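You operate a simulated robot arm through the tools that you are given. There is no shell and no other tool. Be economical: measure what you need, move in short steps, check, and stop when the job is done.

You run a simulated two-armed robot. Do the job below in one go: nothing can be reset, and whatever is moved stays where it is left.

Task
Wipe up the spill on the top of the wooden bench with the red rag and put it back.

Only the result counts: the job must be done as asked and must still hold three seconds after the hand-in. Knocking over, shifting, dropping, spilling or breaking anything else fails it.

Robot
Two 7-joint arms with four-finger grippers on one trunk, on a base that drives. Base frame: it is fixed to the floor where the robot stands at the start and does not move with it; the origin is under the middle of the robot, x ahead of it, y to its left, z up; the surface under the hand at the start is at about z = 98. Units: cm, degrees, N and s.
The left shoulder is at the start at [4, 18.1, 115.4], the right one opposite. With the tool pointing down near the work surface each hand reaches from about 30 to 82 cm from the robot's upright axis, wherever it stands, measured 20 degrees to its own side. Payload 3.67 kg a hand.
Tool frame (each hand has its own): the origin (TCP) lies between the finger pads and is the grasp point; the fingertips stand 2.8 cm ahead of it; z points along the fingers, y is the line along which they close. Largest opening 11.2 cm; the body of the gripper starts 7.3 cm behind the TCP.
Orientation is that of the tool frame in the base frame, as a unit quaternion [w, x, y, z]. With the fingers straight down and closing along the base's y, the tool's x points along the base's -x, its y along +y and its z along -z.

Tools
- The arms move only by the tool step_arm. It takes "left_motion", "right_motion" or both (then of equal length, played together; a hand with none holds still); each is one flat list of numbers, 7 for each row, row after row: the shift along the tool's x, y, z in units of 150 mm (1.0 is 150 mm), then the turn, a rotation vector about the tool's x, y, z in units of 60 degrees (1.0 is 60 degrees), then the opening, from 0 (shut) to 1 (fully open). In form: [x, y, z, ax, ay, az, hand, x, y, z, ax, ay, az, hand, ...]. A call has 1 to 8 rows; each row is the pose to reach, as a shift and turn from the pose commanded when the call began, along the tool's axes at that moment. A call with a number of a shift or a turn outside -1 to 1 is refused whole. Rows are played at 5 a second. More than 5 cm and 8.6 degrees between two rows, or a gripper value outside its range, and nothing of the call is played. Where a pose cannot be reached the arm comes as near as it can. A force on the tool above 40 N (or 10 N above the force at the start of the call, whichever is more), or a blocked arm, ends the call early, and 0.2 s more pass. The fingers move at their own pace and stop on an object; they squeeze with about 40 N. The grip force told is the motor's: it shows also when the fingers shut on nothing. Time passes only in rows, and 0.2 s behind the last, so rows that repeat a pose let the fingers close. It gives the time, the measured TCP pose, the force on the tool (base axes), the opening and the grip force at its end, in the units of the frame above (readings bear some noise), with the torque about the TCP (base axes, N m) and any sound that the robot's microphone picked up, and new pictures: "show" is both (left out), scene, wrist or none (wrist: the cameras of the hands that moved).
- Cameras (640 x 400 px; columns grow to the right, rows downward): "scene" is now at [11.25, 0.63, 139.65]; the picture's right is [0.08, -1.00, -0.00], its down [-0.47, -0.04, -0.88] and it looks along [0.88, 0.07, -0.47] (base axes); focal length 274 px, centre (320, 200). "left" rides on the left gripper at [6, 1.8, -10.4] in its tool frame; the picture's right is [-0.29, 0.96, 0.00], its down [-0.80, -0.24, -0.55] and it looks along [-0.53, -0.16, 0.83] (tool axes); focal length 234 px, centre (320, 200). "right" rides on the right gripper at [6, -1.8, -10.4] in its tool frame; the picture's right is [0.29, 0.96, 0.00], its down [-0.80, 0.24, -0.55] and it looks along [-0.53, 0.16, 0.83] (tool axes); focal length 234 px, centre (320, 200). There is no depth. A picture from a camera that has moved, and an enlarged one, comes with that camera's place and axes in the base frame and with its lens.
- raise_lower(by): slides the trunk up (or, below 0, down) by that many cm; the arms and the scene camera ride with it, the base frame stays. It gives what a move gives, with no picture.
- roll_base(legs): drives the robot by 1 to 6 legs, each [ahead, left, turn to the left] in cm, cm and degrees, along the robot's own axes; the way and the turn of a leg run together, so that a leg with both is an arc; at most 150 cm and 180 degrees a leg. The arms and the cameras ride along, it lands a little off, and it stops where it bumps. It gives what a move gives, and a new picture of the scene camera.
- head_to(pan, tilt): turns the head with the scene camera to pan (to the left, within 86 degrees either way) and tilt (down, from -29 to 69), counted from straight ahead of the robot. It gives what a move gives, and a new picture of the scene camera.
- enlarge(camera, box): a new picture of the part [left, top, right, bottom] of that camera's present view, enlarged. No time passes.
- sign_off(): hands the job in; it is judged then, once.

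Go step by step. Nothing tells you exact positions but the pictures and the camera data: compare them with the known pose of the tool, close in by small moves and look again before you grip or let go. The budget is 120 turns and 260 pictures, counting those below and the enlarged ones. Unless the task says otherwise, let go and move clear before handing in, and close with one line.

The tools are called after "Call:" as name(argument=value, ...) on one line, values as JSON. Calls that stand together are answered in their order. step_arm: Moves the arms, as the interface text tells. Its arguments: {"type":"object","properties":{"left_motion":{"type":"array","items":{"type":"number"}},"right_motion":{"type":"array","items":{"type":"number"}},"show":{"type":"string","enum":["both","scene","wrist","none"]}},"required":[]} The other tools are called the same way: raise_lower (by) slides the trunk up or down; roll_base (legs) drives the base; head_to (pan, tilt) turns the head that bears the scene camera; enlarge (camera, box) takes an enlarged picture of a part of a camera's view; sign_off () hands the job in.

At the start:

```text
time: 0.0
left_position: [56.2, 16.1, 126.39]
left_orientation: [0.0, -0.001, 1.0, 0.0]
left_wrist_force: [0.2, 0.0, -0.1]
left_moment: [-0.04, -0.02, -0.02]
left_opening: 11.2
left_grasp_force: 0.1
right_position: [51.87, -29.36, 116.15]
right_orientation: [0.001, 0.001, 1.0, 0.001]
right_wrist_force: [0.7, 0.3, -0.2]
right_moment: [0.0, -0.01, 0.03]
right_opening: 11.19
right_grasp_force: 0.0
trunk travel left (down, up): [-27.5, 23.9]
robot x, y, heading: [0.14, -0.08, 0.0]
head pan, tilt: [4.4, 28.3]
```

scene: 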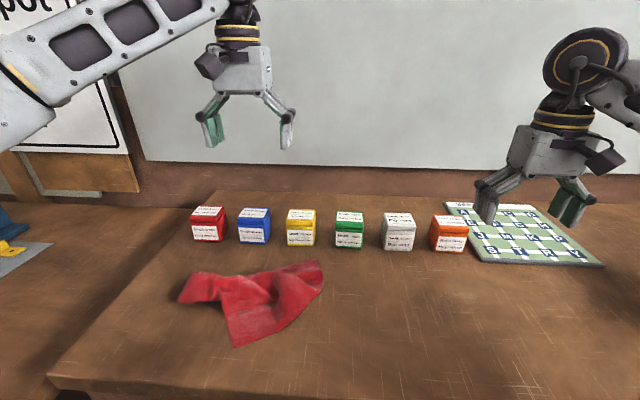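
right: 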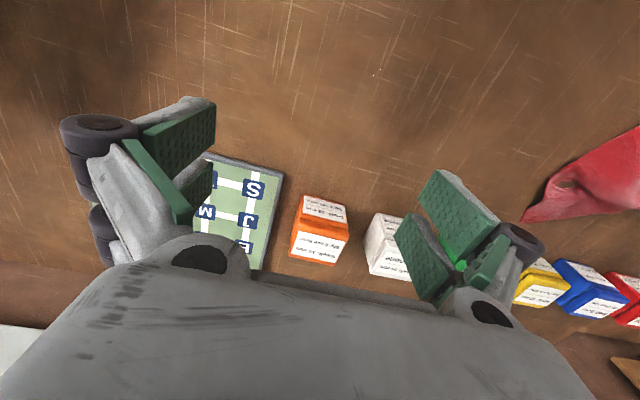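
left: 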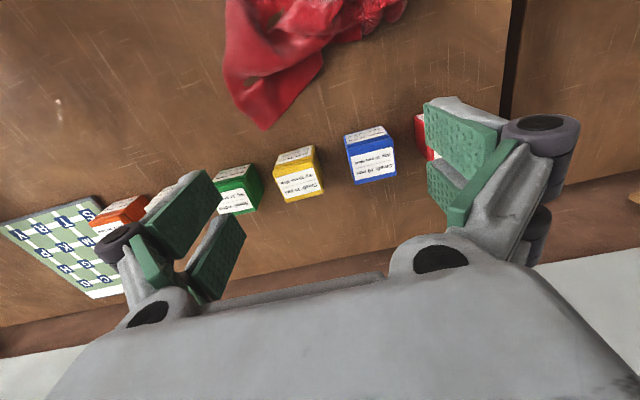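

I see a red rag on a wooden surface with six boxes, but no clear spill yet. I'll look around, starting with the poster/notes and the side areas.

Call:
head_to(pan=60, tilt=30)

Call:
head_to(pan=-60, tilt=30)

Call:
head_to(pan=10, tilt=5)

Call:
head_to(pan=0, tilt=50)

```text
time: 1.2
left_position: [56.35, 16.08, 126.38]
left_orientation: [-0.001, -0.001, 1.0, 0.0]
left_wrist_force: [-0.1, 0.1, 0.1]
left_moment: [0.0, -0.02, 0.02]
left_opening: 11.21
left_grasp_force: 0.0
right_position: [51.81, -29.35, 116.05]
right_orientation: [0.0, 0.0, 1.0, 0.0]
right_wrist_force: [0.0, 0.4, -0.2]
right_moment: [-0.02, 0.0, 0.0]
right_opening: 11.22
right_grasp_force: 0.0
trunk travel left (down, up): [-27.5, 23.9]
robot x, y, heading: [0.09, -0.04, 0.1]
head pan, tilt: [60.0, 30.0]
camera scene: at [6.7, 7.76, 139.39], right [0.87, -0.5, 0.0], down [-0.25, -0.43, -0.87], along [0.43, 0.75, -0.5], focal length 274 px, centre (320, 200)
```

scene: 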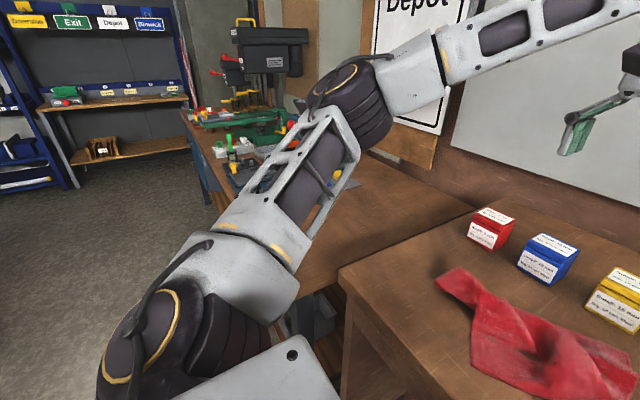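

```text
time: 3.2
left_position: [56.32, 16.08, 126.34]
left_orientation: [0.0, -0.001, 1.0, 0.0]
left_wrist_force: [-0.1, -0.4, -0.2]
left_moment: [-0.02, -0.01, -0.02]
left_opening: 11.17
left_grasp_force: 0.0
right_position: [51.9, -29.34, 116.15]
right_orientation: [-0.001, 0.0, 1.0, 0.0]
right_wrist_force: [-0.8, -0.5, -0.3]
right_moment: [-0.02, 0.01, -0.01]
right_opening: 11.19
right_grasp_force: 0.1
trunk travel left (down, up): [-27.5, 23.9]
robot x, y, heading: [-0.01, 0.06, 0.0]
head pan, tilt: [-60.0, 30.0]
camera scene: at [6.7, -7.9, 139.39], right [-0.87, -0.5, 0.0], down [-0.25, 0.43, -0.87], along [0.43, -0.75, -0.5], focal length 274 px, centre (320, 200)
```

scene: 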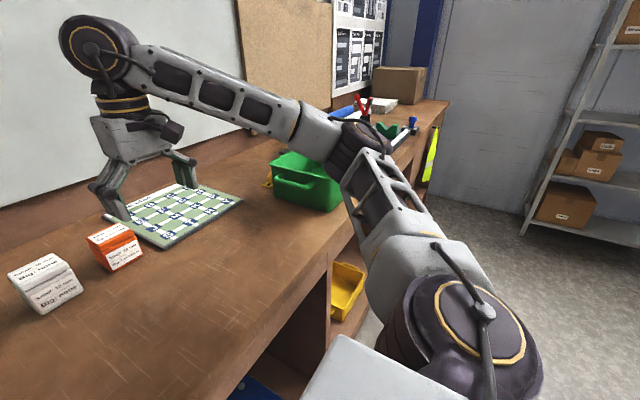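

```text
time: 4.7
left_position: [56.27, 16.01, 126.36]
left_orientation: [0.0, -0.002, 1.0, 0.0]
left_wrist_force: [0.3, -0.7, 0.0]
left_moment: [0.04, 0.02, -0.02]
left_opening: 11.17
left_grasp_force: 0.0
right_position: [51.78, -29.34, 116.13]
right_orientation: [-0.001, 0.0, 1.0, -0.001]
right_wrist_force: [0.5, -0.2, 0.5]
right_moment: [0.0, -0.01, -0.02]
right_opening: 11.2
right_grasp_force: 0.2
trunk travel left (down, up): [-27.5, 23.9]
robot x, y, heading: [-0.01, -0.1, -0.2]
head pan, tilt: [10.0, 5.0]
camera scene: at [11.22, 1.52, 143.43], right [0.17, -0.98, 0.0], down [-0.09, -0.02, -1.0], along [0.98, 0.17, -0.09], focal length 274 px, centre (320, 200)
```

scene: 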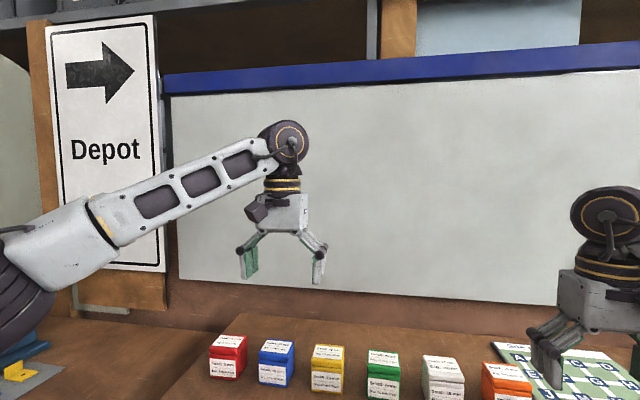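

```text
time: 5.8
left_position: [56.13, 16.04, 126.39]
left_orientation: [0.0, -0.001, 1.0, 0.0]
left_wrist_force: [0.3, -0.2, 0.6]
left_moment: [-0.03, 0.01, -0.02]
left_opening: 11.2
left_grasp_force: 0.1
right_position: [51.93, -29.39, 116.17]
right_orientation: [0.0, 0.0, 1.0, 0.001]
right_wrist_force: [0.9, -0.1, 0.8]
right_moment: [0.01, 0.03, 0.0]
right_opening: 11.2
right_grasp_force: 0.1
trunk travel left (down, up): [-27.5, 23.9]
robot x, y, heading: [0.15, 0.07, 0.1]
head pan, tilt: [0.0, 50.0]
camera scene: at [9.88, -0.06, 136.44], right [0.0, -1.0, 0.0], down [-0.77, 0.0, -0.64], along [0.64, 0.0, -0.77], focal length 274 px, centre (320, 200)
```

scene: 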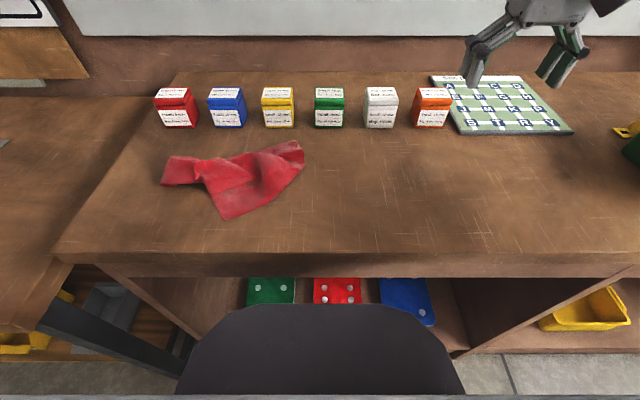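

The spill isn't obvious; I'll enlarge several parts of the views to find it.

Call:
enlarge(camera="left", box=[0, 0, 240, 150])

Call:
enlarge(camera="scene", box=[80, 120, 350, 270])

Call:
enlarge(camera="scene", box=[300, 120, 640, 270])

Call:
enlarge(camera="right", box=[200, 0, 640, 220])

```text
2.67 times, centred on (120, 75) of left
camera zoom: at [50.22, 17.83, 136.67], right [0.29, 0.96, 0.0], down [0.8, -0.24, 0.55], along [0.53, -0.16, -0.83], focal length 624 px, centre (853, 533)
```

zoom: 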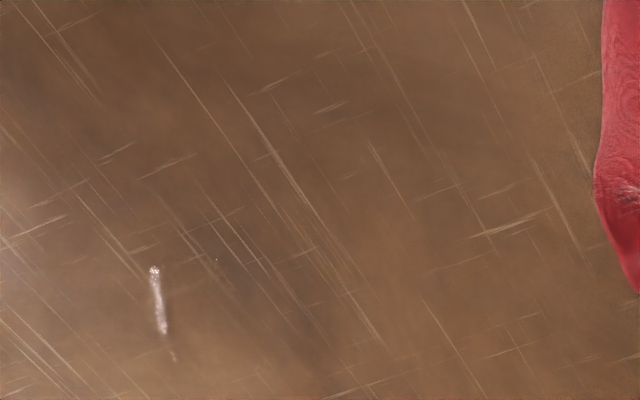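

```text
2.37 times, centred on (215, 195) of scene
camera zoom: at [9.88, -0.06, 136.44], right [0.0, -1.0, 0.0], down [-0.77, 0.0, -0.64], along [0.64, 0.0, -0.77], focal length 648 px, centre (569, 212)
```

zoom: 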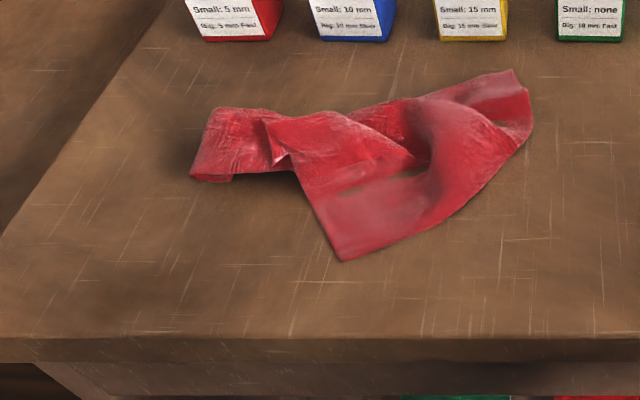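

```text
1.88 times, centred on (470, 195) of scene
camera zoom: at [9.88, -0.06, 136.44], right [0.0, -1.0, 0.0], down [-0.77, 0.0, -0.64], along [0.64, 0.0, -0.77], focal length 515 px, centre (38, 209)
```

zoom: 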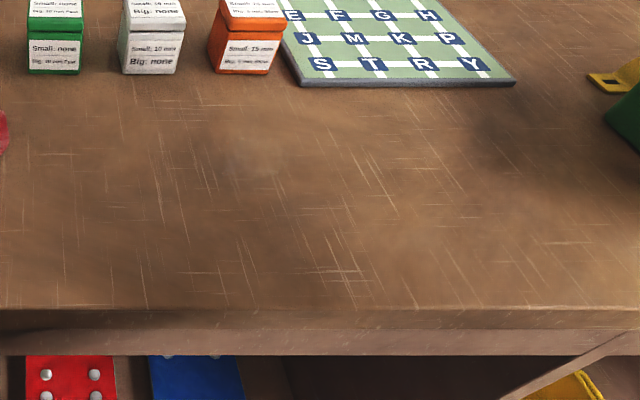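

```text
1.45 times, centred on (420, 110) of right
camera zoom: at [45.82, -31.15, 126.45], right [-0.29, 0.96, 0.0], down [0.8, 0.24, 0.55], along [0.53, 0.16, -0.83], focal length 341 px, centre (174, 331)
```

zoom: 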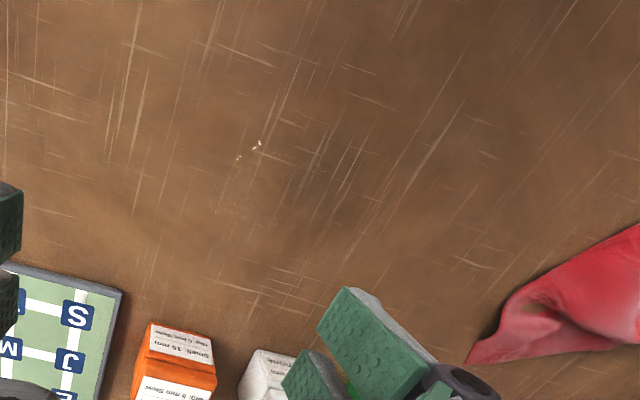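

Two cameras show a glint at the same bench point, about (47, -25): a clear liquid. I'll look closer for its extent.

Call:
enlarge(camera="scene", box=[390, 140, 510, 215])

Call:
enlarge(camera="right", box=[290, 30, 480, 150])

Call:
enlarge(camera="left", box=[0, 60, 130, 150])

```text
5.33 times, centred on (450, 178) of scene
camera zoom: at [9.88, -0.06, 136.44], right [0.0, -1.0, 0.0], down [-0.77, 0.0, -0.64], along [0.64, 0.0, -0.77], focal length 1459 px, centre (-373, 320)
```

zoom: 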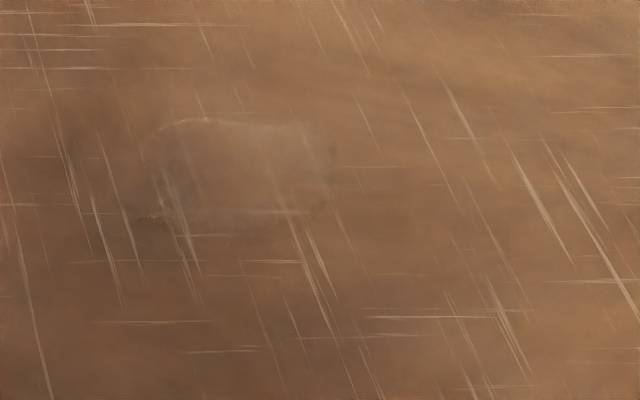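

```text
3.33 times, centred on (385, 90) of right
camera zoom: at [45.82, -31.15, 126.45], right [-0.29, 0.96, 0.0], down [0.8, 0.24, 0.55], along [0.53, 0.16, -0.83], focal length 781 px, centre (103, 567)
```

zoom: 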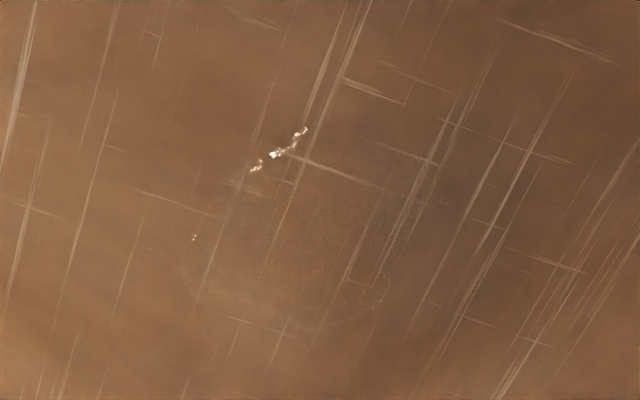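

```text
4.44 times, centred on (65, 105) of left
camera zoom: at [50.22, 17.83, 136.67], right [0.29, 0.96, 0.0], down [0.8, -0.24, 0.55], along [0.53, -0.16, -0.83], focal length 1041 px, centre (1453, 622)
```

zoom: 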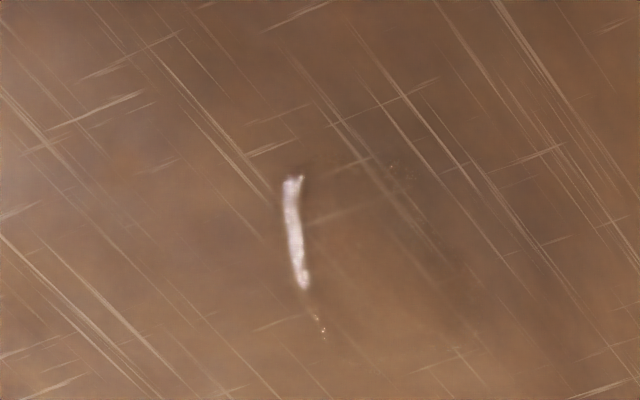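

The puddle spans about x 46–52, y −27…−19 (clear liquid). Now I move the left hand back to view the rag well.

Call:
step_arm(left_motion=[0.3, 0, 0, 0, 0, 0, 1, 0.6, 0, 0, 0, 0, 0, 1, 0.9, 0, 0, 0, 0, 0, 1], show="wrist")

Call:
enlarge(camera="scene", box=[140, 120, 332, 240])

```text
time: 6.6
left_position: [42.33, 15.72, 126.37]
left_orientation: [0.0, -0.001, 1.0, 0.0]
left_wrist_force: [-1.0, 0.0, -0.2]
left_moment: [0.03, -0.01, 0.02]
left_opening: 11.19
left_grasp_force: 0.1
right_position: [51.67, -29.4, 116.24]
right_orientation: [0.0, 0.0, 1.0, 0.0]
right_wrist_force: [-1.3, -0.4, -0.8]
right_moment: [-0.01, 0.0, -0.02]
right_opening: 11.2
right_grasp_force: 0.2
trunk travel left (down, up): [-27.5, 23.9]
robot x, y, heading: [-0.38, 0.09, -0.3]
head pan, tilt: [0.0, 50.0]
camera left: at [36.3, 17.48, 136.67], right [0.29, 0.96, 0.0], down [0.8, -0.24, 0.55], along [0.53, -0.16, -0.83], focal length 234 px, centre (320, 200)
```

left: 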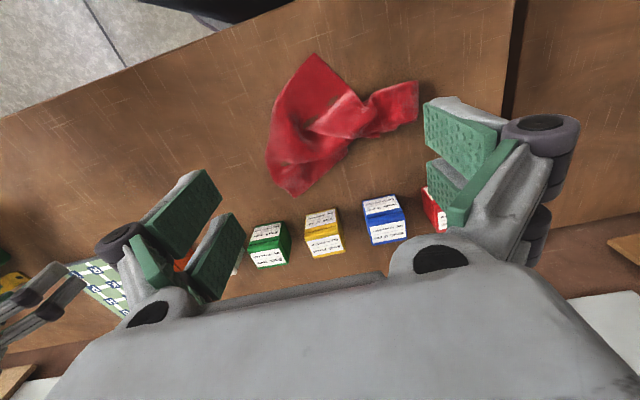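

```text
3.33 times, centred on (236, 180) of scene
camera zoom: at [9.73, -0.03, 136.45], right [0.0, -1.0, 0.0], down [-0.77, 0.0, -0.64], along [0.64, 0.0, -0.77], focal length 912 px, centre (600, 267)
```

zoom: 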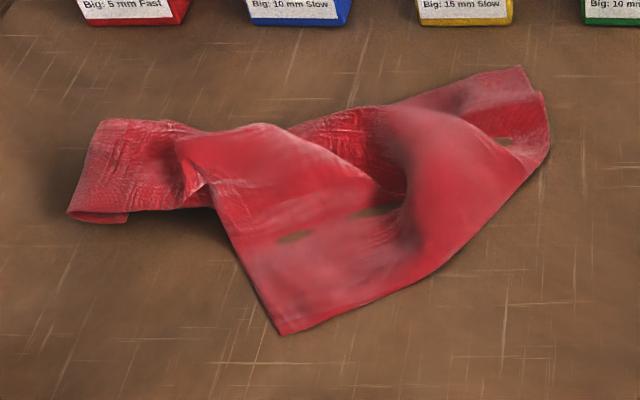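

Call:
enlarge(camera="left", box=[240, 40, 440, 210])

```text
2.35 times, centred on (340, 125) of left
camera zoom: at [36.3, 17.48, 136.67], right [0.29, 0.96, 0.0], down [0.8, -0.24, 0.55], along [0.53, -0.16, -0.83], focal length 551 px, centre (273, 376)
```

zoom: 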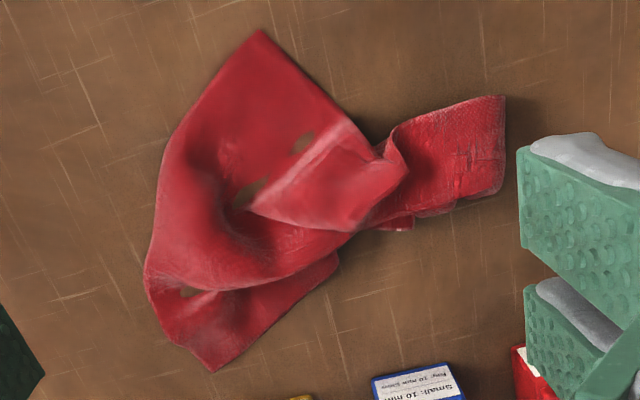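

The rag's central fold runs along y at about (47, 18.5). I'll turn the left gripper 90° to pinch it across x, and meanwhile move the right arm aside and up.

Call:
step_arm(left_motion=[-0.04, 0.02, 0, 0, 0, -0.125, 1, -0.08, 0.045, 0, 0, 0, -0.25, 1, -0.12, 0.07, 0, 0, 0, -0.375, 1, -0.16, 0.09, 0, 0, 0, -0.5, 1, -0.2, 0.115, 0, 0, 0, -0.625, 1, -0.245, 0.14, 0, 0, 0, -0.75, 1, -0.285, 0.165, 0, 0, 0, -0.875, 1, -0.327, 0.187, 0, 0, 0, -1.0, 1], right_motion=[0, -0.1, -0.1, 0, 0, 0, 1, 0, -0.2, -0.2, 0, 0, 0, 1, 0, -0.3, -0.3, 0, 0, 0, 1, 0, -0.4, -0.4, 0, 0, 0, 1, 0, -0.55, -0.5, 0, 0, 0, 1, 0, -0.7, -0.6, 0, 0, 0, 1, 0, -0.85, -0.7, 0, 0, 0, 1, 0, -1, -0.7, 0, 0, 0, 1], show="none")

Call:
step_arm(left_motion=[0, 0, 0.1, 0, 0, -0.125, 1, 0, 0, 0.2, 0, 0, -0.25, 1, 0, 0, 0.3, 0, 0, -0.375, 1, 0, 0, 0.4, 0, 0, -0.5, 1, 0, 0, 0.5, 0, 0, -0.5, 1])

```text
time: 8.4
left_position: [47.63, 18.76, 126.25]
left_orientation: [0.0, -0.501, 0.865, 0.0]
left_wrist_force: [0.1, -1.0, 0.4]
left_moment: [0.02, -0.03, 0.02]
left_opening: 11.19
left_grasp_force: 0.1
right_position: [52.1, -44.64, 126.48]
right_orientation: [0.001, 0.0, 1.0, 0.001]
right_wrist_force: [-0.4, 0.5, -0.1]
right_moment: [0.04, 0.0, 0.0]
right_opening: 11.19
right_grasp_force: 0.1
trunk travel left (down, up): [-27.5, 23.9]
robot x, y, heading: [-0.08, 0.15, 0.2]
head pan, tilt: [0.0, 50.0]
```

```text
time: 9.6
left_position: [47.52, 18.88, 118.68]
left_orientation: [0.0, 0.708, -0.706, 0.0]
left_wrist_force: [0.4, 0.9, 0.4]
left_moment: [-0.02, 0.0, 0.02]
left_opening: 11.18
left_grasp_force: 0.1
right_position: [52.0, -44.56, 126.51]
right_orientation: [-0.001, 0.0, 1.0, -0.001]
right_wrist_force: [0.5, 0.0, -0.9]
right_moment: [-0.01, 0.0, 0.0]
right_opening: 11.19
right_grasp_force: 0.0
trunk travel left (down, up): [-27.5, 23.9]
robot x, y, heading: [0.04, 0.04, -0.1]
head pan, tilt: [0.0, 50.0]
camera scene: at [9.9, -0.04, 136.43], right [0.0, -1.0, 0.0], down [-0.77, 0.0, -0.64], along [0.64, 0.0, -0.77], focal length 274 px, centre (320, 200)
camera left: at [45.73, 12.86, 129.11], right [-0.96, 0.29, 0.0], down [0.24, 0.8, 0.55], along [0.16, 0.53, -0.83], focal length 234 px, centre (320, 200)
```

scene: 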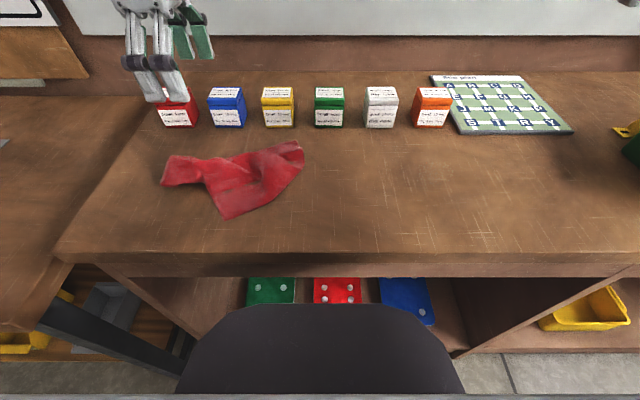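
left: 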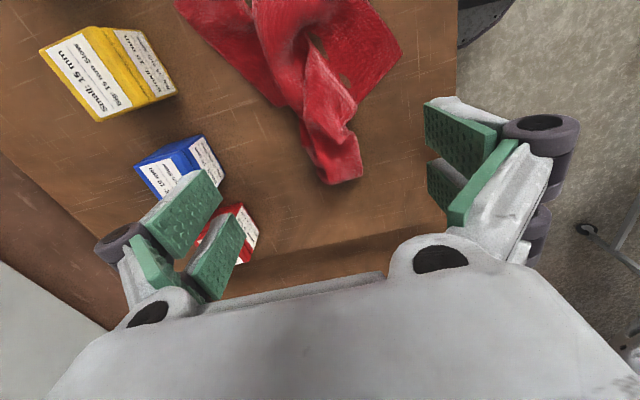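

Call:
enlarge(camera="left", box=[160, 0, 440, 190])

```text
2.11 times, centred on (300, 95) of left
camera zoom: at [45.73, 12.86, 129.11], right [-0.96, 0.29, 0.0], down [0.24, 0.8, 0.55], along [0.16, 0.53, -0.83], focal length 493 px, centre (362, 421)
```

zoom: 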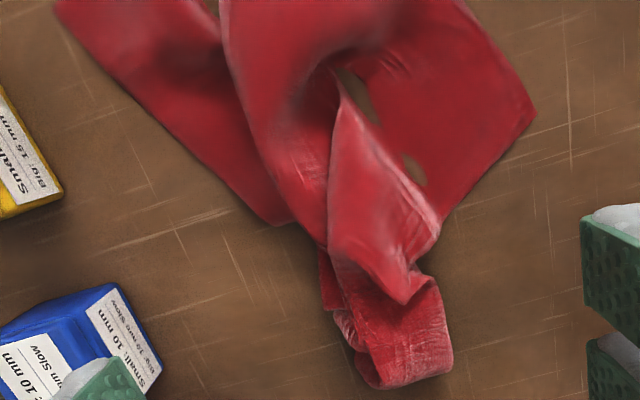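

The fold is clear; its centre is about (46.7, 19.5), 6 cm wide along x, inside the open fingers. I descend most of the way.

Call:
step_arm(left_motion=[-0.02, 0.02, 0.2, 0, 0, 0, 1, -0.04, 0.05, 0.4, 0, 0, 0, 1, -0.04, 0.05, 0.6, 0, 0, 0, 1, -0.04, 0.05, 0.8, 0, 0, 0, 1, -0.04, 0.05, 0.93, 0, 0, 0, 1])

```text
time: 10.8
left_position: [46.97, 19.37, 104.77]
left_orientation: [0.001, 0.708, -0.706, 0.0]
left_wrist_force: [0.0, -0.2, -0.6]
left_moment: [0.03, -0.01, -0.05]
left_opening: 11.22
left_grasp_force: 0.0
right_position: [52.0, -44.5, 126.41]
right_orientation: [0.0, 0.0, 1.0, 0.0]
right_wrist_force: [1.1, -0.6, 0.9]
right_moment: [-0.01, 0.02, -0.01]
right_opening: 11.18
right_grasp_force: 0.0
trunk travel left (down, up): [-27.5, 23.9]
robot x, y, heading: [0.16, 0.18, 0.1]
head pan, tilt: [0.0, 50.0]
camera scene: at [9.86, -0.06, 136.44], right [0.0, -1.0, 0.0], down [-0.77, 0.0, -0.64], along [0.64, 0.0, -0.77], focal length 274 px, centre (320, 200)
camera left: at [45.08, 13.31, 115.21], right [-0.96, 0.29, 0.0], down [0.24, 0.8, 0.55], along [0.16, 0.53, -0.83], focal length 234 px, centre (320, 200)
```

scene: 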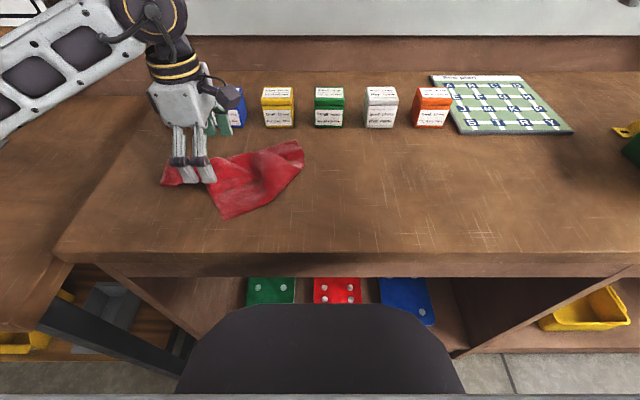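
left: 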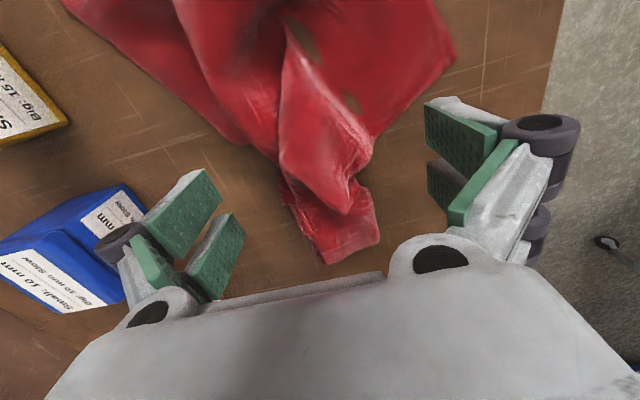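

The grip point lies right over the fold. I lower the last 3 cm, then close.

Call:
step_arm(left_motion=[0, 0, 0.1, 0, 0, 0, 1, 0, 0, 0.2, 0, 0, 0, 1, 0, 0, 0.2, 0, 0, 0, 1], show="wrist")

```text
time: 11.6
left_position: [46.81, 19.36, 101.67]
left_orientation: [0.0, 0.708, -0.707, 0.0]
left_wrist_force: [-0.3, 0.2, -0.2]
left_moment: [0.0, -0.01, 0.01]
left_opening: 11.21
left_grasp_force: 0.1
right_position: [51.96, -44.58, 126.66]
right_orientation: [0.001, 0.0, 1.0, 0.0]
right_wrist_force: [-0.3, 0.2, -0.9]
right_moment: [0.0, 0.03, 0.0]
right_opening: 11.19
right_grasp_force: 0.0
trunk travel left (down, up): [-27.5, 23.9]
robot x, y, heading: [0.18, -0.27, -0.2]
head pan, tilt: [0.0, 50.0]
camera left: at [44.99, 13.26, 112.1], right [-0.96, 0.29, 0.0], down [0.24, 0.8, 0.55], along [0.16, 0.53, -0.83], focal length 234 px, centre (320, 200)
```

left: 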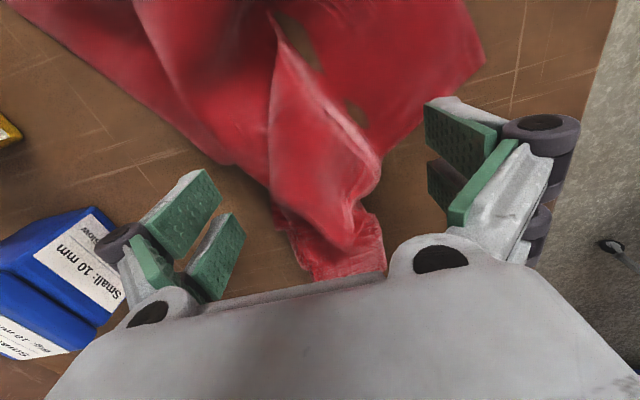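

Call:
step_arm(left_motion=[0, 0, 0, 0, 0, 0, 0.5, 0, 0, 0, 0, 0, 0, 0, 0, 0, 0, 0, 0, 0, 0, 0, 0, 0, 0, 0, 0, 0], show="both")

```text
time: 12.6
left_position: [47.0, 19.3, 101.99]
left_orientation: [-0.001, 0.708, -0.706, 0.0]
left_wrist_force: [0.5, 0.5, 3.2]
left_moment: [-0.06, 0.01, 0.04]
left_opening: 1.08
left_grasp_force: 31.2
right_position: [51.92, -44.66, 126.58]
right_orientation: [0.001, 0.0, 1.0, 0.0]
right_wrist_force: [0.8, -0.6, 0.3]
right_moment: [0.01, 0.0, 0.03]
right_opening: 11.2
right_grasp_force: 0.1
trunk travel left (down, up): [-27.5, 23.9]
robot x, y, heading: [0.09, 0.3, -0.0]
head pan, tilt: [0.0, 50.0]
camera scene: at [9.84, -0.08, 136.44], right [0.0, -1.0, 0.0], down [-0.77, 0.0, -0.64], along [0.64, 0.0, -0.77], focal length 274 px, centre (320, 200)
camera left: at [44.99, 13.27, 112.17], right [-0.96, 0.29, 0.0], down [0.24, 0.8, 0.55], along [0.16, 0.53, -0.83], focal length 234 px, centre (320, 200)
```

scene: 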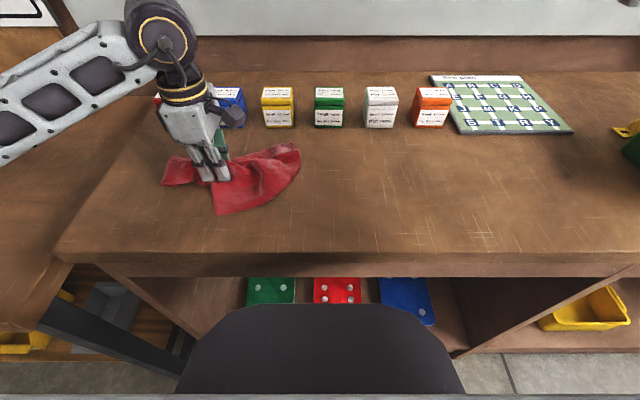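
left: 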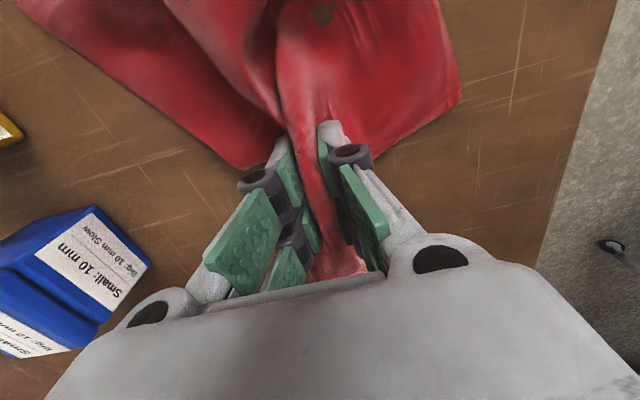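

The cloth is pinched (opening 1.1 cm). I lift straight up.

Call:
step_arm(left_motion=[0, 0, -0.12, 0, 0, 0, 0, 0, 0, -0.25, 0, 0, 0, 0, 0, 0, -0.4, 0, 0, 0, 0, 0, 0, -0.55, 0, 0, 0, 0, 0, 0, -0.7, 0, 0, 0, 0, 0, 0, -0.85, 0, 0, 0, 0, 0, 0, -1, 0, 0, 0, 0], show="scene")

```text
time: 14.2
left_position: [46.9, 19.39, 116.87]
left_orientation: [-0.001, 0.708, -0.706, 0.001]
left_wrist_force: [0.5, -0.3, -0.2]
left_moment: [-0.02, -0.03, -0.02]
left_opening: 0.49
left_grasp_force: 40.0
right_position: [52.02, -44.52, 126.53]
right_orientation: [-0.001, 0.0, 1.0, 0.0]
right_wrist_force: [0.3, 0.1, -0.7]
right_moment: [0.0, -0.02, 0.03]
right_opening: 11.22
right_grasp_force: 0.0
trunk travel left (down, up): [-27.5, 23.9]
robot x, y, heading: [0.03, -0.14, -0.1]
head pan, tilt: [0.0, 50.0]
camera scene: at [9.81, -0.09, 136.44], right [0.0, -1.0, 0.0], down [-0.77, 0.0, -0.64], along [0.64, 0.0, -0.77], focal length 274 px, centre (320, 200)
```

scene: 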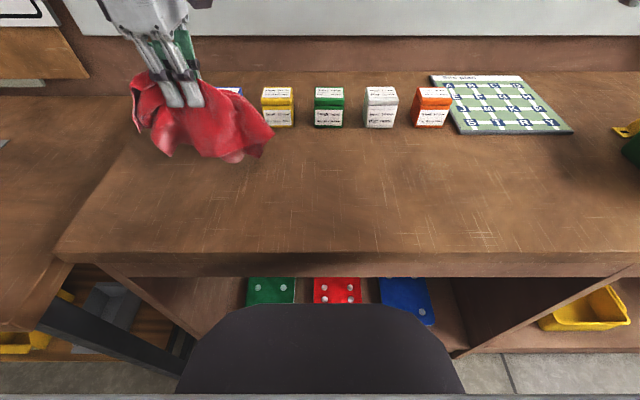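

Call:
step_arm(left_motion=[0.05, 0, -0.1, 0, 0, 0, 0, 0.15, 0, -0.2, 0, 0, 0, 0, 0.35, 0, -0.3, 0, 0, 0, 0, 0.6, 0, -0.3, 0, 0, 0, 0, 0.85, 0, -0.3, 0, 0, 0, 0, 1, 0, -0.3, 0, 0, 0, 0], show="scene")

Call:
step_arm(left_motion=[0.25, 0, 0, 0, 0, 0, 0, 0.5, 0, 0, 0, 0, 0, 0, 0.75, 0, 0, 0, 0, 0, 0, 1, 0, 0, 0, 0, 0, 0], show="scene")

```text
time: 15.6
left_position: [47.08, 4.21, 121.36]
left_orientation: [0.0, 0.708, -0.707, 0.0]
left_wrist_force: [0.3, -0.5, 0.5]
left_moment: [0.02, 0.0, 0.0]
left_opening: 0.45
left_grasp_force: 39.7
right_position: [52.02, -44.58, 126.43]
right_orientation: [0.0, 0.0, 1.0, 0.0]
right_wrist_force: [0.6, 0.4, -0.5]
right_moment: [0.04, 0.01, 0.04]
right_opening: 11.19
right_grasp_force: 0.1
trunk travel left (down, up): [-27.5, 23.9]
robot x, y, heading: [0.01, 0.1, 0.1]
head pan, tilt: [0.0, 50.0]
camera scene: at [9.88, -0.14, 136.43], right [0.0, -1.0, 0.0], down [-0.77, 0.0, -0.64], along [0.64, 0.0, -0.77], focal length 274 px, centre (320, 200)
```

scene: 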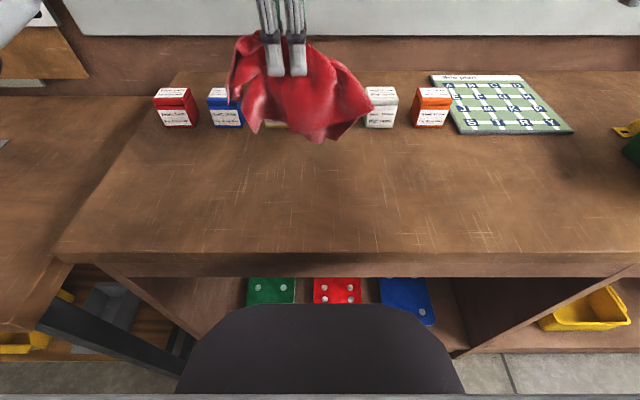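

```text
time: 16.6
left_position: [46.95, -11.09, 121.44]
left_orientation: [-0.001, 0.708, -0.706, -0.001]
left_wrist_force: [0.2, -0.1, -0.7]
left_moment: [0.06, -0.02, 0.0]
left_opening: 0.45
left_grasp_force: 40.0
right_position: [52.07, -44.89, 126.48]
right_orientation: [0.0, 0.0, 1.0, 0.0]
right_wrist_force: [-1.0, -0.4, -0.4]
right_moment: [0.02, 0.0, 0.02]
right_opening: 11.21
right_grasp_force: 0.1
trunk travel left (down, up): [-27.5, 23.9]
robot x, y, heading: [0.02, 0.17, 0.2]
head pan, tilt: [0.0, 50.0]
camera scene: at [9.86, -0.32, 136.43], right [0.0, -1.0, 0.0], down [-0.77, 0.0, -0.64], along [0.64, 0.0, -0.77], focal length 274 px, centre (320, 200)
```

scene: 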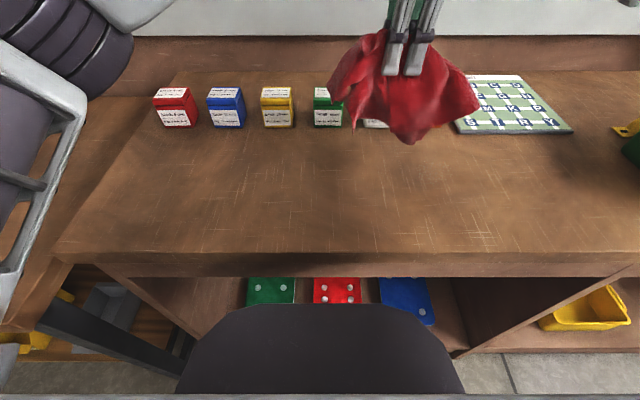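

Call:
step_arm(left_motion=[0.2, 0.02, 0, 0, 0, 0, 0, 0.4, 0.03, 0.1, 0, 0, 0, 0, 0.6, 0.04, 0.3, 0, 0, 0, 0, 0.65, 0.04, 0.5, 0, 0, 0, 0, 0.65, 0.04, 0.7, 0, 0, 0, 0, 0.65, 0.04, 0.9, 0, 0, 0, 0, 0.65, 0.04, 1, 0, 0, 0, 0], show="both")

```text
time: 18.2
left_position: [46.42, -20.23, 106.47]
left_orientation: [0.001, 0.708, -0.706, 0.0]
left_wrist_force: [0.5, 0.3, -0.8]
left_moment: [-0.04, 0.02, 0.01]
left_opening: 0.46
left_grasp_force: 39.9
right_position: [52.03, -44.53, 126.57]
right_orientation: [0.0, 0.0, 1.0, 0.0]
right_wrist_force: [1.1, 1.0, -0.7]
right_moment: [-0.01, 0.01, 0.0]
right_opening: 11.17
right_grasp_force: 0.1
trunk travel left (down, up): [-27.5, 23.9]
robot x, y, heading: [0.13, 0.07, 0.0]
head pan, tilt: [0.0, 50.0]
camera scene: at [9.88, -0.06, 136.43], right [0.0, -1.0, 0.0], down [-0.77, 0.0, -0.64], along [0.64, 0.0, -0.77], focal length 274 px, centre (320, 200)
camera left: at [44.58, -26.29, 116.85], right [-0.96, 0.29, 0.0], down [0.24, 0.8, 0.55], along [0.16, 0.53, -0.83], focal length 234 px, centre (320, 200)
```

scene: 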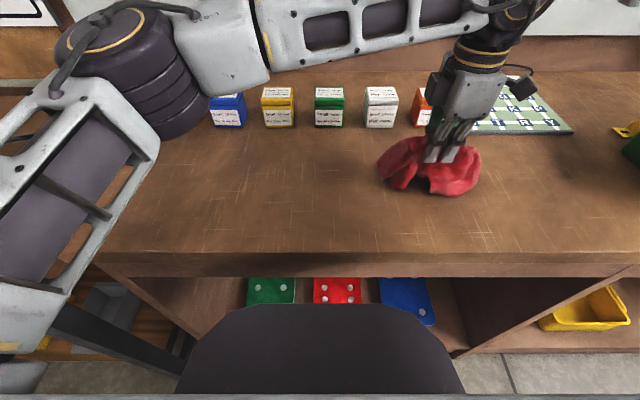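
left: 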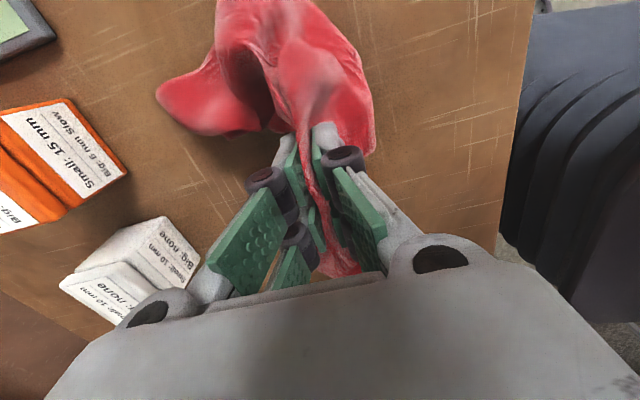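

The rag is bunched over the puddle. I lower it onto the bench and check the force.

Call:
step_arm(left_motion=[0, 0, 0.1, 0, 0, 0, 0, 0, 0, 0.2, 0, 0, 0, 0, 0, 0, 0.28, 0, 0, 0, 0, 0, 0, 0.34, 0, 0, 0, 0], show="both")

```text
time: 19.2
left_position: [46.12, -20.39, 101.65]
left_orientation: [0.0, 0.707, -0.707, 0.002]
left_wrist_force: [1.0, 0.2, 17.1]
left_moment: [-0.08, -0.06, 0.0]
left_opening: 0.47
left_grasp_force: 40.1
right_position: [51.82, -44.45, 126.74]
right_orientation: [0.001, 0.0, 1.0, 0.0]
right_wrist_force: [0.4, 0.4, 0.7]
right_moment: [-0.02, 0.0, -0.05]
right_opening: 11.16
right_grasp_force: 0.1
trunk travel left (down, up): [-27.5, 23.9]
robot x, y, heading: [0.12, 0.37, 0.1]
head pan, tilt: [0.0, 50.0]
camera scene: at [9.72, 0.03, 136.47], right [0.0, -1.0, 0.0], down [-0.77, 0.0, -0.64], along [0.64, 0.0, -0.77], focal length 274 px, centre (320, 200)
camera left: at [44.33, -26.29, 111.94], right [-0.96, 0.29, 0.0], down [0.24, 0.8, 0.55], along [0.16, 0.53, -0.83], focal length 234 px, centre (320, 200)
```

scene: 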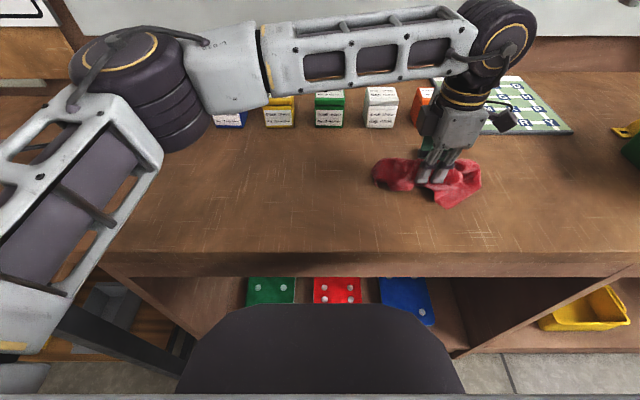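
left: 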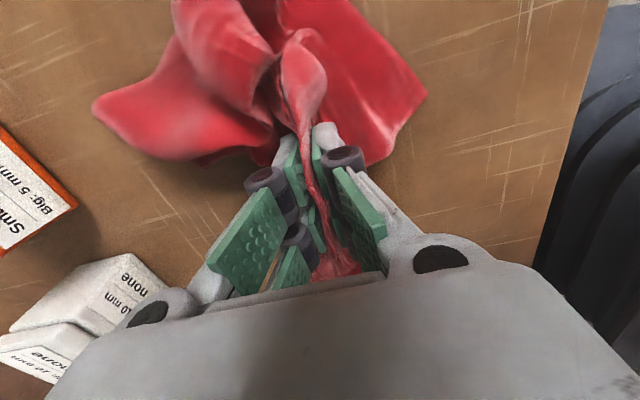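

Contact force is 17 N, good for wiping. I start sweeping across the puddle in lanes.

Call:
step_arm(left_motion=[0.2, 0, 0.33, 0, 0, 0, 0, 0.4, 0, 0.33, 0, 0, 0, 0, 0.55, 0, 0.33, 0, 0, 0, 0], show="none")

```text
refused: row 1 steps farther than a row can; nothing moved
```

Call:
step_arm(left_motion=[0.2, 0, 0, 0, 0, 0, 0, 0.4, 0, 0, 0, 0, 0, 0, 0.55, 0, 0, 0, 0, 0, 0, 0.55, -0.13, 0, 0, 0, 0, 0, 0.3, -0.13, 0, 0, 0, 0, 0, 0.05, -0.13, 0, 0, 0, 0, 0, -0.2, -0.13, 0, 0, 0, 0, 0], show="both")

```text
time: 20.8
left_position: [48.21, -17.36, 101.14]
left_orientation: [-0.001, -0.707, 0.708, -0.003]
left_wrist_force: [1.1, -10.9, 32.6]
left_moment: [-0.24, -0.01, -0.03]
left_opening: 0.47
left_grasp_force: 39.7
right_position: [51.75, -44.42, 126.78]
right_orientation: [0.001, 0.001, 1.0, 0.0]
right_wrist_force: [0.0, -0.4, 0.1]
right_moment: [-0.06, -0.03, 0.01]
right_opening: 11.21
right_grasp_force: 0.1
trunk travel left (down, up): [-27.5, 23.9]
robot x, y, heading: [0.01, 0.11, -0.1]
head pan, tilt: [0.0, 50.0]
camera scene: at [9.64, -0.03, 136.47], right [0.0, -1.0, 0.0], down [-0.77, 0.0, -0.64], along [0.64, 0.0, -0.77], focal length 274 px, centre (320, 200)
camera left: at [46.29, -23.27, 111.41], right [-0.96, 0.29, 0.0], down [0.24, 0.8, 0.55], along [0.16, 0.53, -0.83], focal length 234 px, centre (320, 200)
```

scene: 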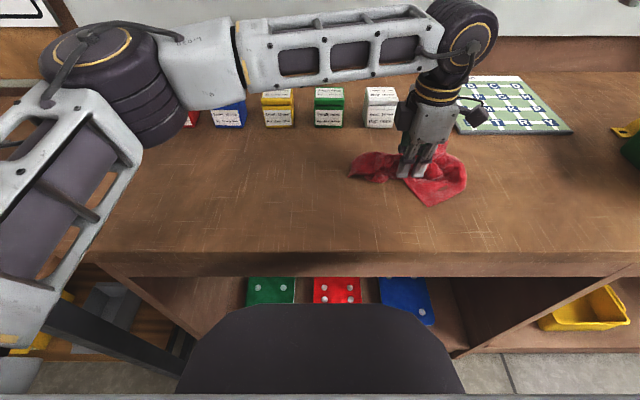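
left: 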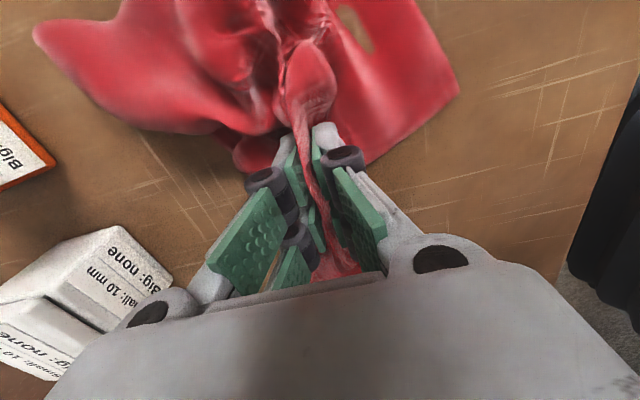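

Call:
step_arm(left_motion=[0, -0.1, -0.02, 0, 0, 0, 0, 0.2, -0.12, -0.02, 0, 0, 0, 0, 0.4, -0.12, -0.02, 0, 0, 0, 0, 0.6, -0.12, -0.02, 0, 0, 0, 0, 0.78, -0.12, -0.02, 0, 0, 0, 0, 0.78, -0.22, -0.02, 0, 0, 0, 0, 0.6, -0.22, -0.02, 0, 0, 0, 0, 0.4, -0.22, -0.02, 0, 0, 0, 0], show="both")

```text
time: 22.6
left_position: [51.66, -23.22, 101.6]
left_orientation: [0.001, 0.707, -0.707, 0.001]
left_wrist_force: [0.5, -0.4, 1.1]
left_moment: [-0.02, 0.01, -0.01]
left_opening: 0.46
left_grasp_force: 40.1
left hand out of reach, approached as far as the arm can: row 5, 6
right_position: [52.06, -44.32, 126.65]
right_orientation: [0.0, 0.0, 1.0, -0.001]
right_wrist_force: [0.0, 0.5, 0.8]
right_moment: [-0.04, 0.01, 0.0]
right_opening: 11.19
right_grasp_force: 0.2
trunk travel left (down, up): [-27.5, 23.9]
robot x, y, heading: [-0.04, -0.04, -0.0]
head pan, tilt: [0.0, 50.0]
camera scene: at [9.88, 0.12, 136.44], right [0.0, -1.0, 0.0], down [-0.77, 0.0, -0.64], along [0.64, 0.0, -0.77], focal length 274 px, centre (320, 200)
camera left: at [49.76, -29.17, 111.96], right [-0.96, 0.29, 0.0], down [0.24, 0.8, 0.55], along [0.16, 0.53, -0.83], focal length 234 px, centre (320, 200)
```

scene: 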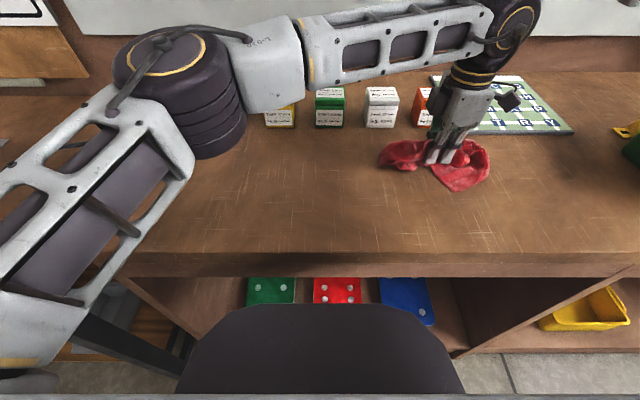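
left: 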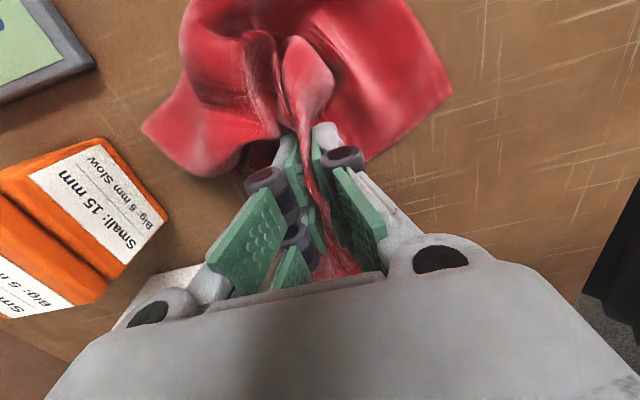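

Force dropped; I press a little deeper and continue back lanes.

Call:
step_arm(left_motion=[0, 0, 0.04, 0, 0, 0, 0, -0.2, 0, 0.04, 0, 0, 0, 0, -0.4, 0, 0.04, 0, 0, 0, 0, -0.4, 0.1, 0.04, 0, 0, 0, 0, -0.2, 0.1, 0.04, 0, 0, 0, 0, 0, 0.1, 0.04, 0, 0, 0, 0, 0.2, 0.1, 0.04, 0, 0, 0, 0, 0.33, 0.1, 0.04, 0, 0, 0, 0], show="none")

Call:
step_arm(left_motion=[0, 0.15, 0, 0, 0, 0, 0, -0.2, 0.15, 0, 0, 0, 0, 0, -0.4, 0.15, 0, 0, 0, 0, 0, -0.6, 0.15, 0, 0, 0, 0, 0, -0.7, 0.28, 0, 0, 0, 0, 0, -0.5, 0.33, 0, 0, 0, 0, 0, -0.3, 0.33, 0, 0, 0, 0, 0, -0.1, 0.33, 0, 0, 0, 0, 0], show="both")

```text
time: 24.4
left_position: [49.94, -28.06, 101.03]
left_orientation: [0.0, 0.708, -0.707, 0.002]
left_wrist_force: [0.7, 6.3, 23.5]
left_moment: [0.21, -0.01, 0.01]
left_opening: 0.45
left_grasp_force: 39.9
right_position: [51.79, -44.41, 126.69]
right_orientation: [0.001, 0.0, 1.0, 0.0]
right_wrist_force: [-0.4, -0.1, 0.6]
right_moment: [0.0, 0.0, -0.02]
right_opening: 11.21
right_grasp_force: 0.0
trunk travel left (down, up): [-27.5, 23.9]
robot x, y, heading: [-0.08, -0.0, 0.2]
head pan, tilt: [0.0, 50.0]
```

```text
time: 26.2
left_position: [44.91, -26.69, 101.06]
left_orientation: [0.0, 0.707, -0.707, 0.001]
left_wrist_force: [1.2, 10.2, 34.8]
left_moment: [0.35, -0.05, -0.03]
left_opening: 0.47
left_grasp_force: 40.2
right_position: [51.73, -44.23, 126.79]
right_orientation: [0.0, 0.0, 1.0, -0.002]
right_wrist_force: [-0.1, -0.8, 0.4]
right_moment: [0.01, 0.01, -0.03]
right_opening: 11.2
right_grasp_force: 0.1
trunk travel left (down, up): [-27.5, 23.9]
robot x, y, heading: [0.01, -0.16, -0.0]
head pan, tilt: [0.0, 50.0]
camera scene: at [9.6, 0.15, 136.47], right [0.0, -1.0, 0.0], down [-0.76, 0.0, -0.64], along [0.64, 0.0, -0.76], focal length 274 px, centre (320, 200)
camera left: at [43.02, -32.7, 111.35], right [-0.96, 0.29, 0.0], down [0.24, 0.8, 0.55], along [0.16, 0.53, -0.83], focal length 234 px, centre (320, 200)
```

scene: 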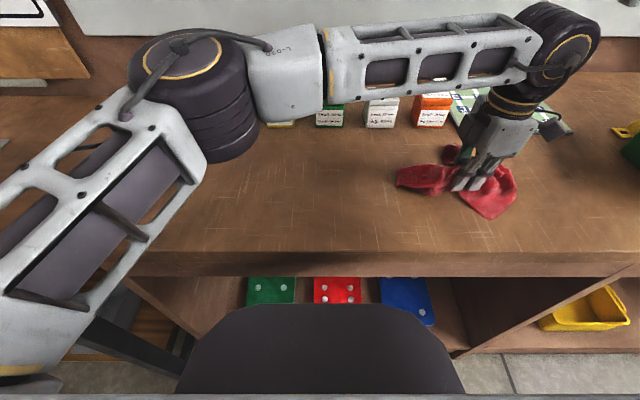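
left: 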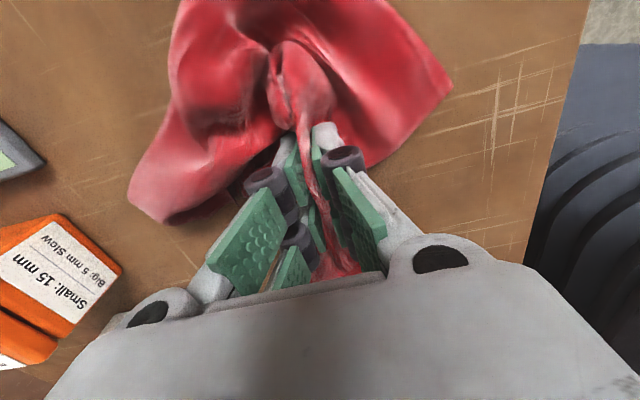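

The whole area has been swept. I lift the rag off and move it away toward +y to inspect the spot.

Call:
step_arm(left_motion=[0, 0, -0.25, 0, 0, 0, 0, 0, 0, -0.5, 0, 0, 0, 0, 0, 0, -0.75, 0, 0, 0, 0, 0, 0, -1, 0, 0, 0, 0, -0.2, 0, -1, 0, 0, 0, 0, -0.45, 0, -1, 0, 0, 0, 0, -0.7, 0, -1, 0, 0, 0, 0, -1, 0, -1, 0, 0, 0, 0], show="scene")

Call:
enlarge(camera="scene", box=[390, 140, 510, 215])

Call:
enlarge(camera="right", box=[320, 0, 640, 200])

```text
time: 28.0
left_position: [44.78, -11.5, 116.11]
left_orientation: [0.002, 0.708, -0.706, 0.0]
left_wrist_force: [-0.6, -0.2, 0.3]
left_moment: [-0.02, 0.0, -0.01]
left_opening: 0.46
left_grasp_force: 40.2
right_position: [52.05, -44.31, 126.6]
right_orientation: [-0.001, 0.0, 1.0, -0.001]
right_wrist_force: [0.0, 0.8, -0.1]
right_moment: [-0.07, -0.02, 0.03]
right_opening: 11.19
right_grasp_force: 0.1
trunk travel left (down, up): [-27.5, 23.9]
robot x, y, heading: [-0.22, 0.08, -0.0]
head pan, tilt: [0.0, 50.0]
camera scene: at [9.9, 0.18, 136.43], right [0.0, -1.0, 0.0], down [-0.77, 0.0, -0.64], along [0.64, 0.0, -0.77], focal length 274 px, centre (320, 200)
```

scene: 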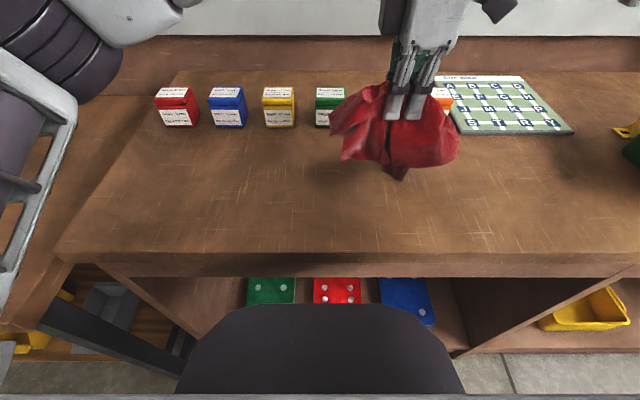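

```text
5.33 times, centred on (450, 178) of scene
camera zoom: at [9.9, 0.18, 136.43], right [0.0, -1.0, 0.0], down [-0.77, 0.0, -0.64], along [0.64, 0.0, -0.77], focal length 1459 px, centre (-373, 320)
```

zoom: 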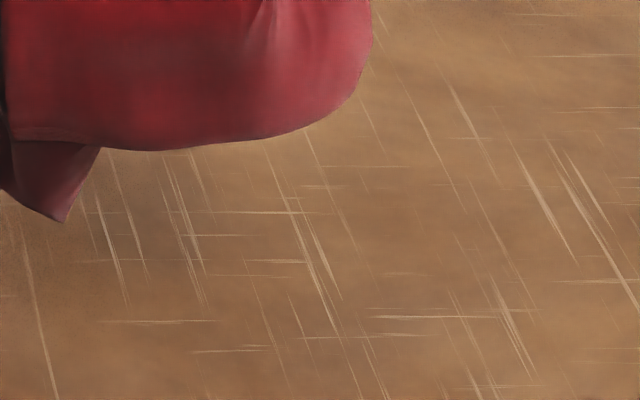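

```text
2.00 times, centred on (480, 100) of right
camera zoom: at [45.97, -46.01, 136.93], right [-0.29, 0.96, 0.0], down [0.8, 0.24, 0.55], along [0.53, 0.16, -0.83], focal length 468 px, centre (0, 400)
```

zoom: 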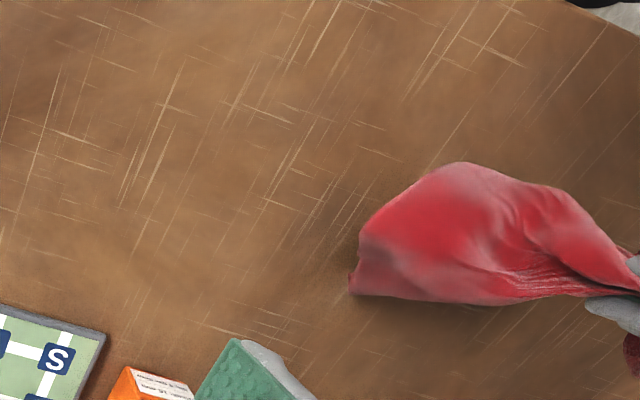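

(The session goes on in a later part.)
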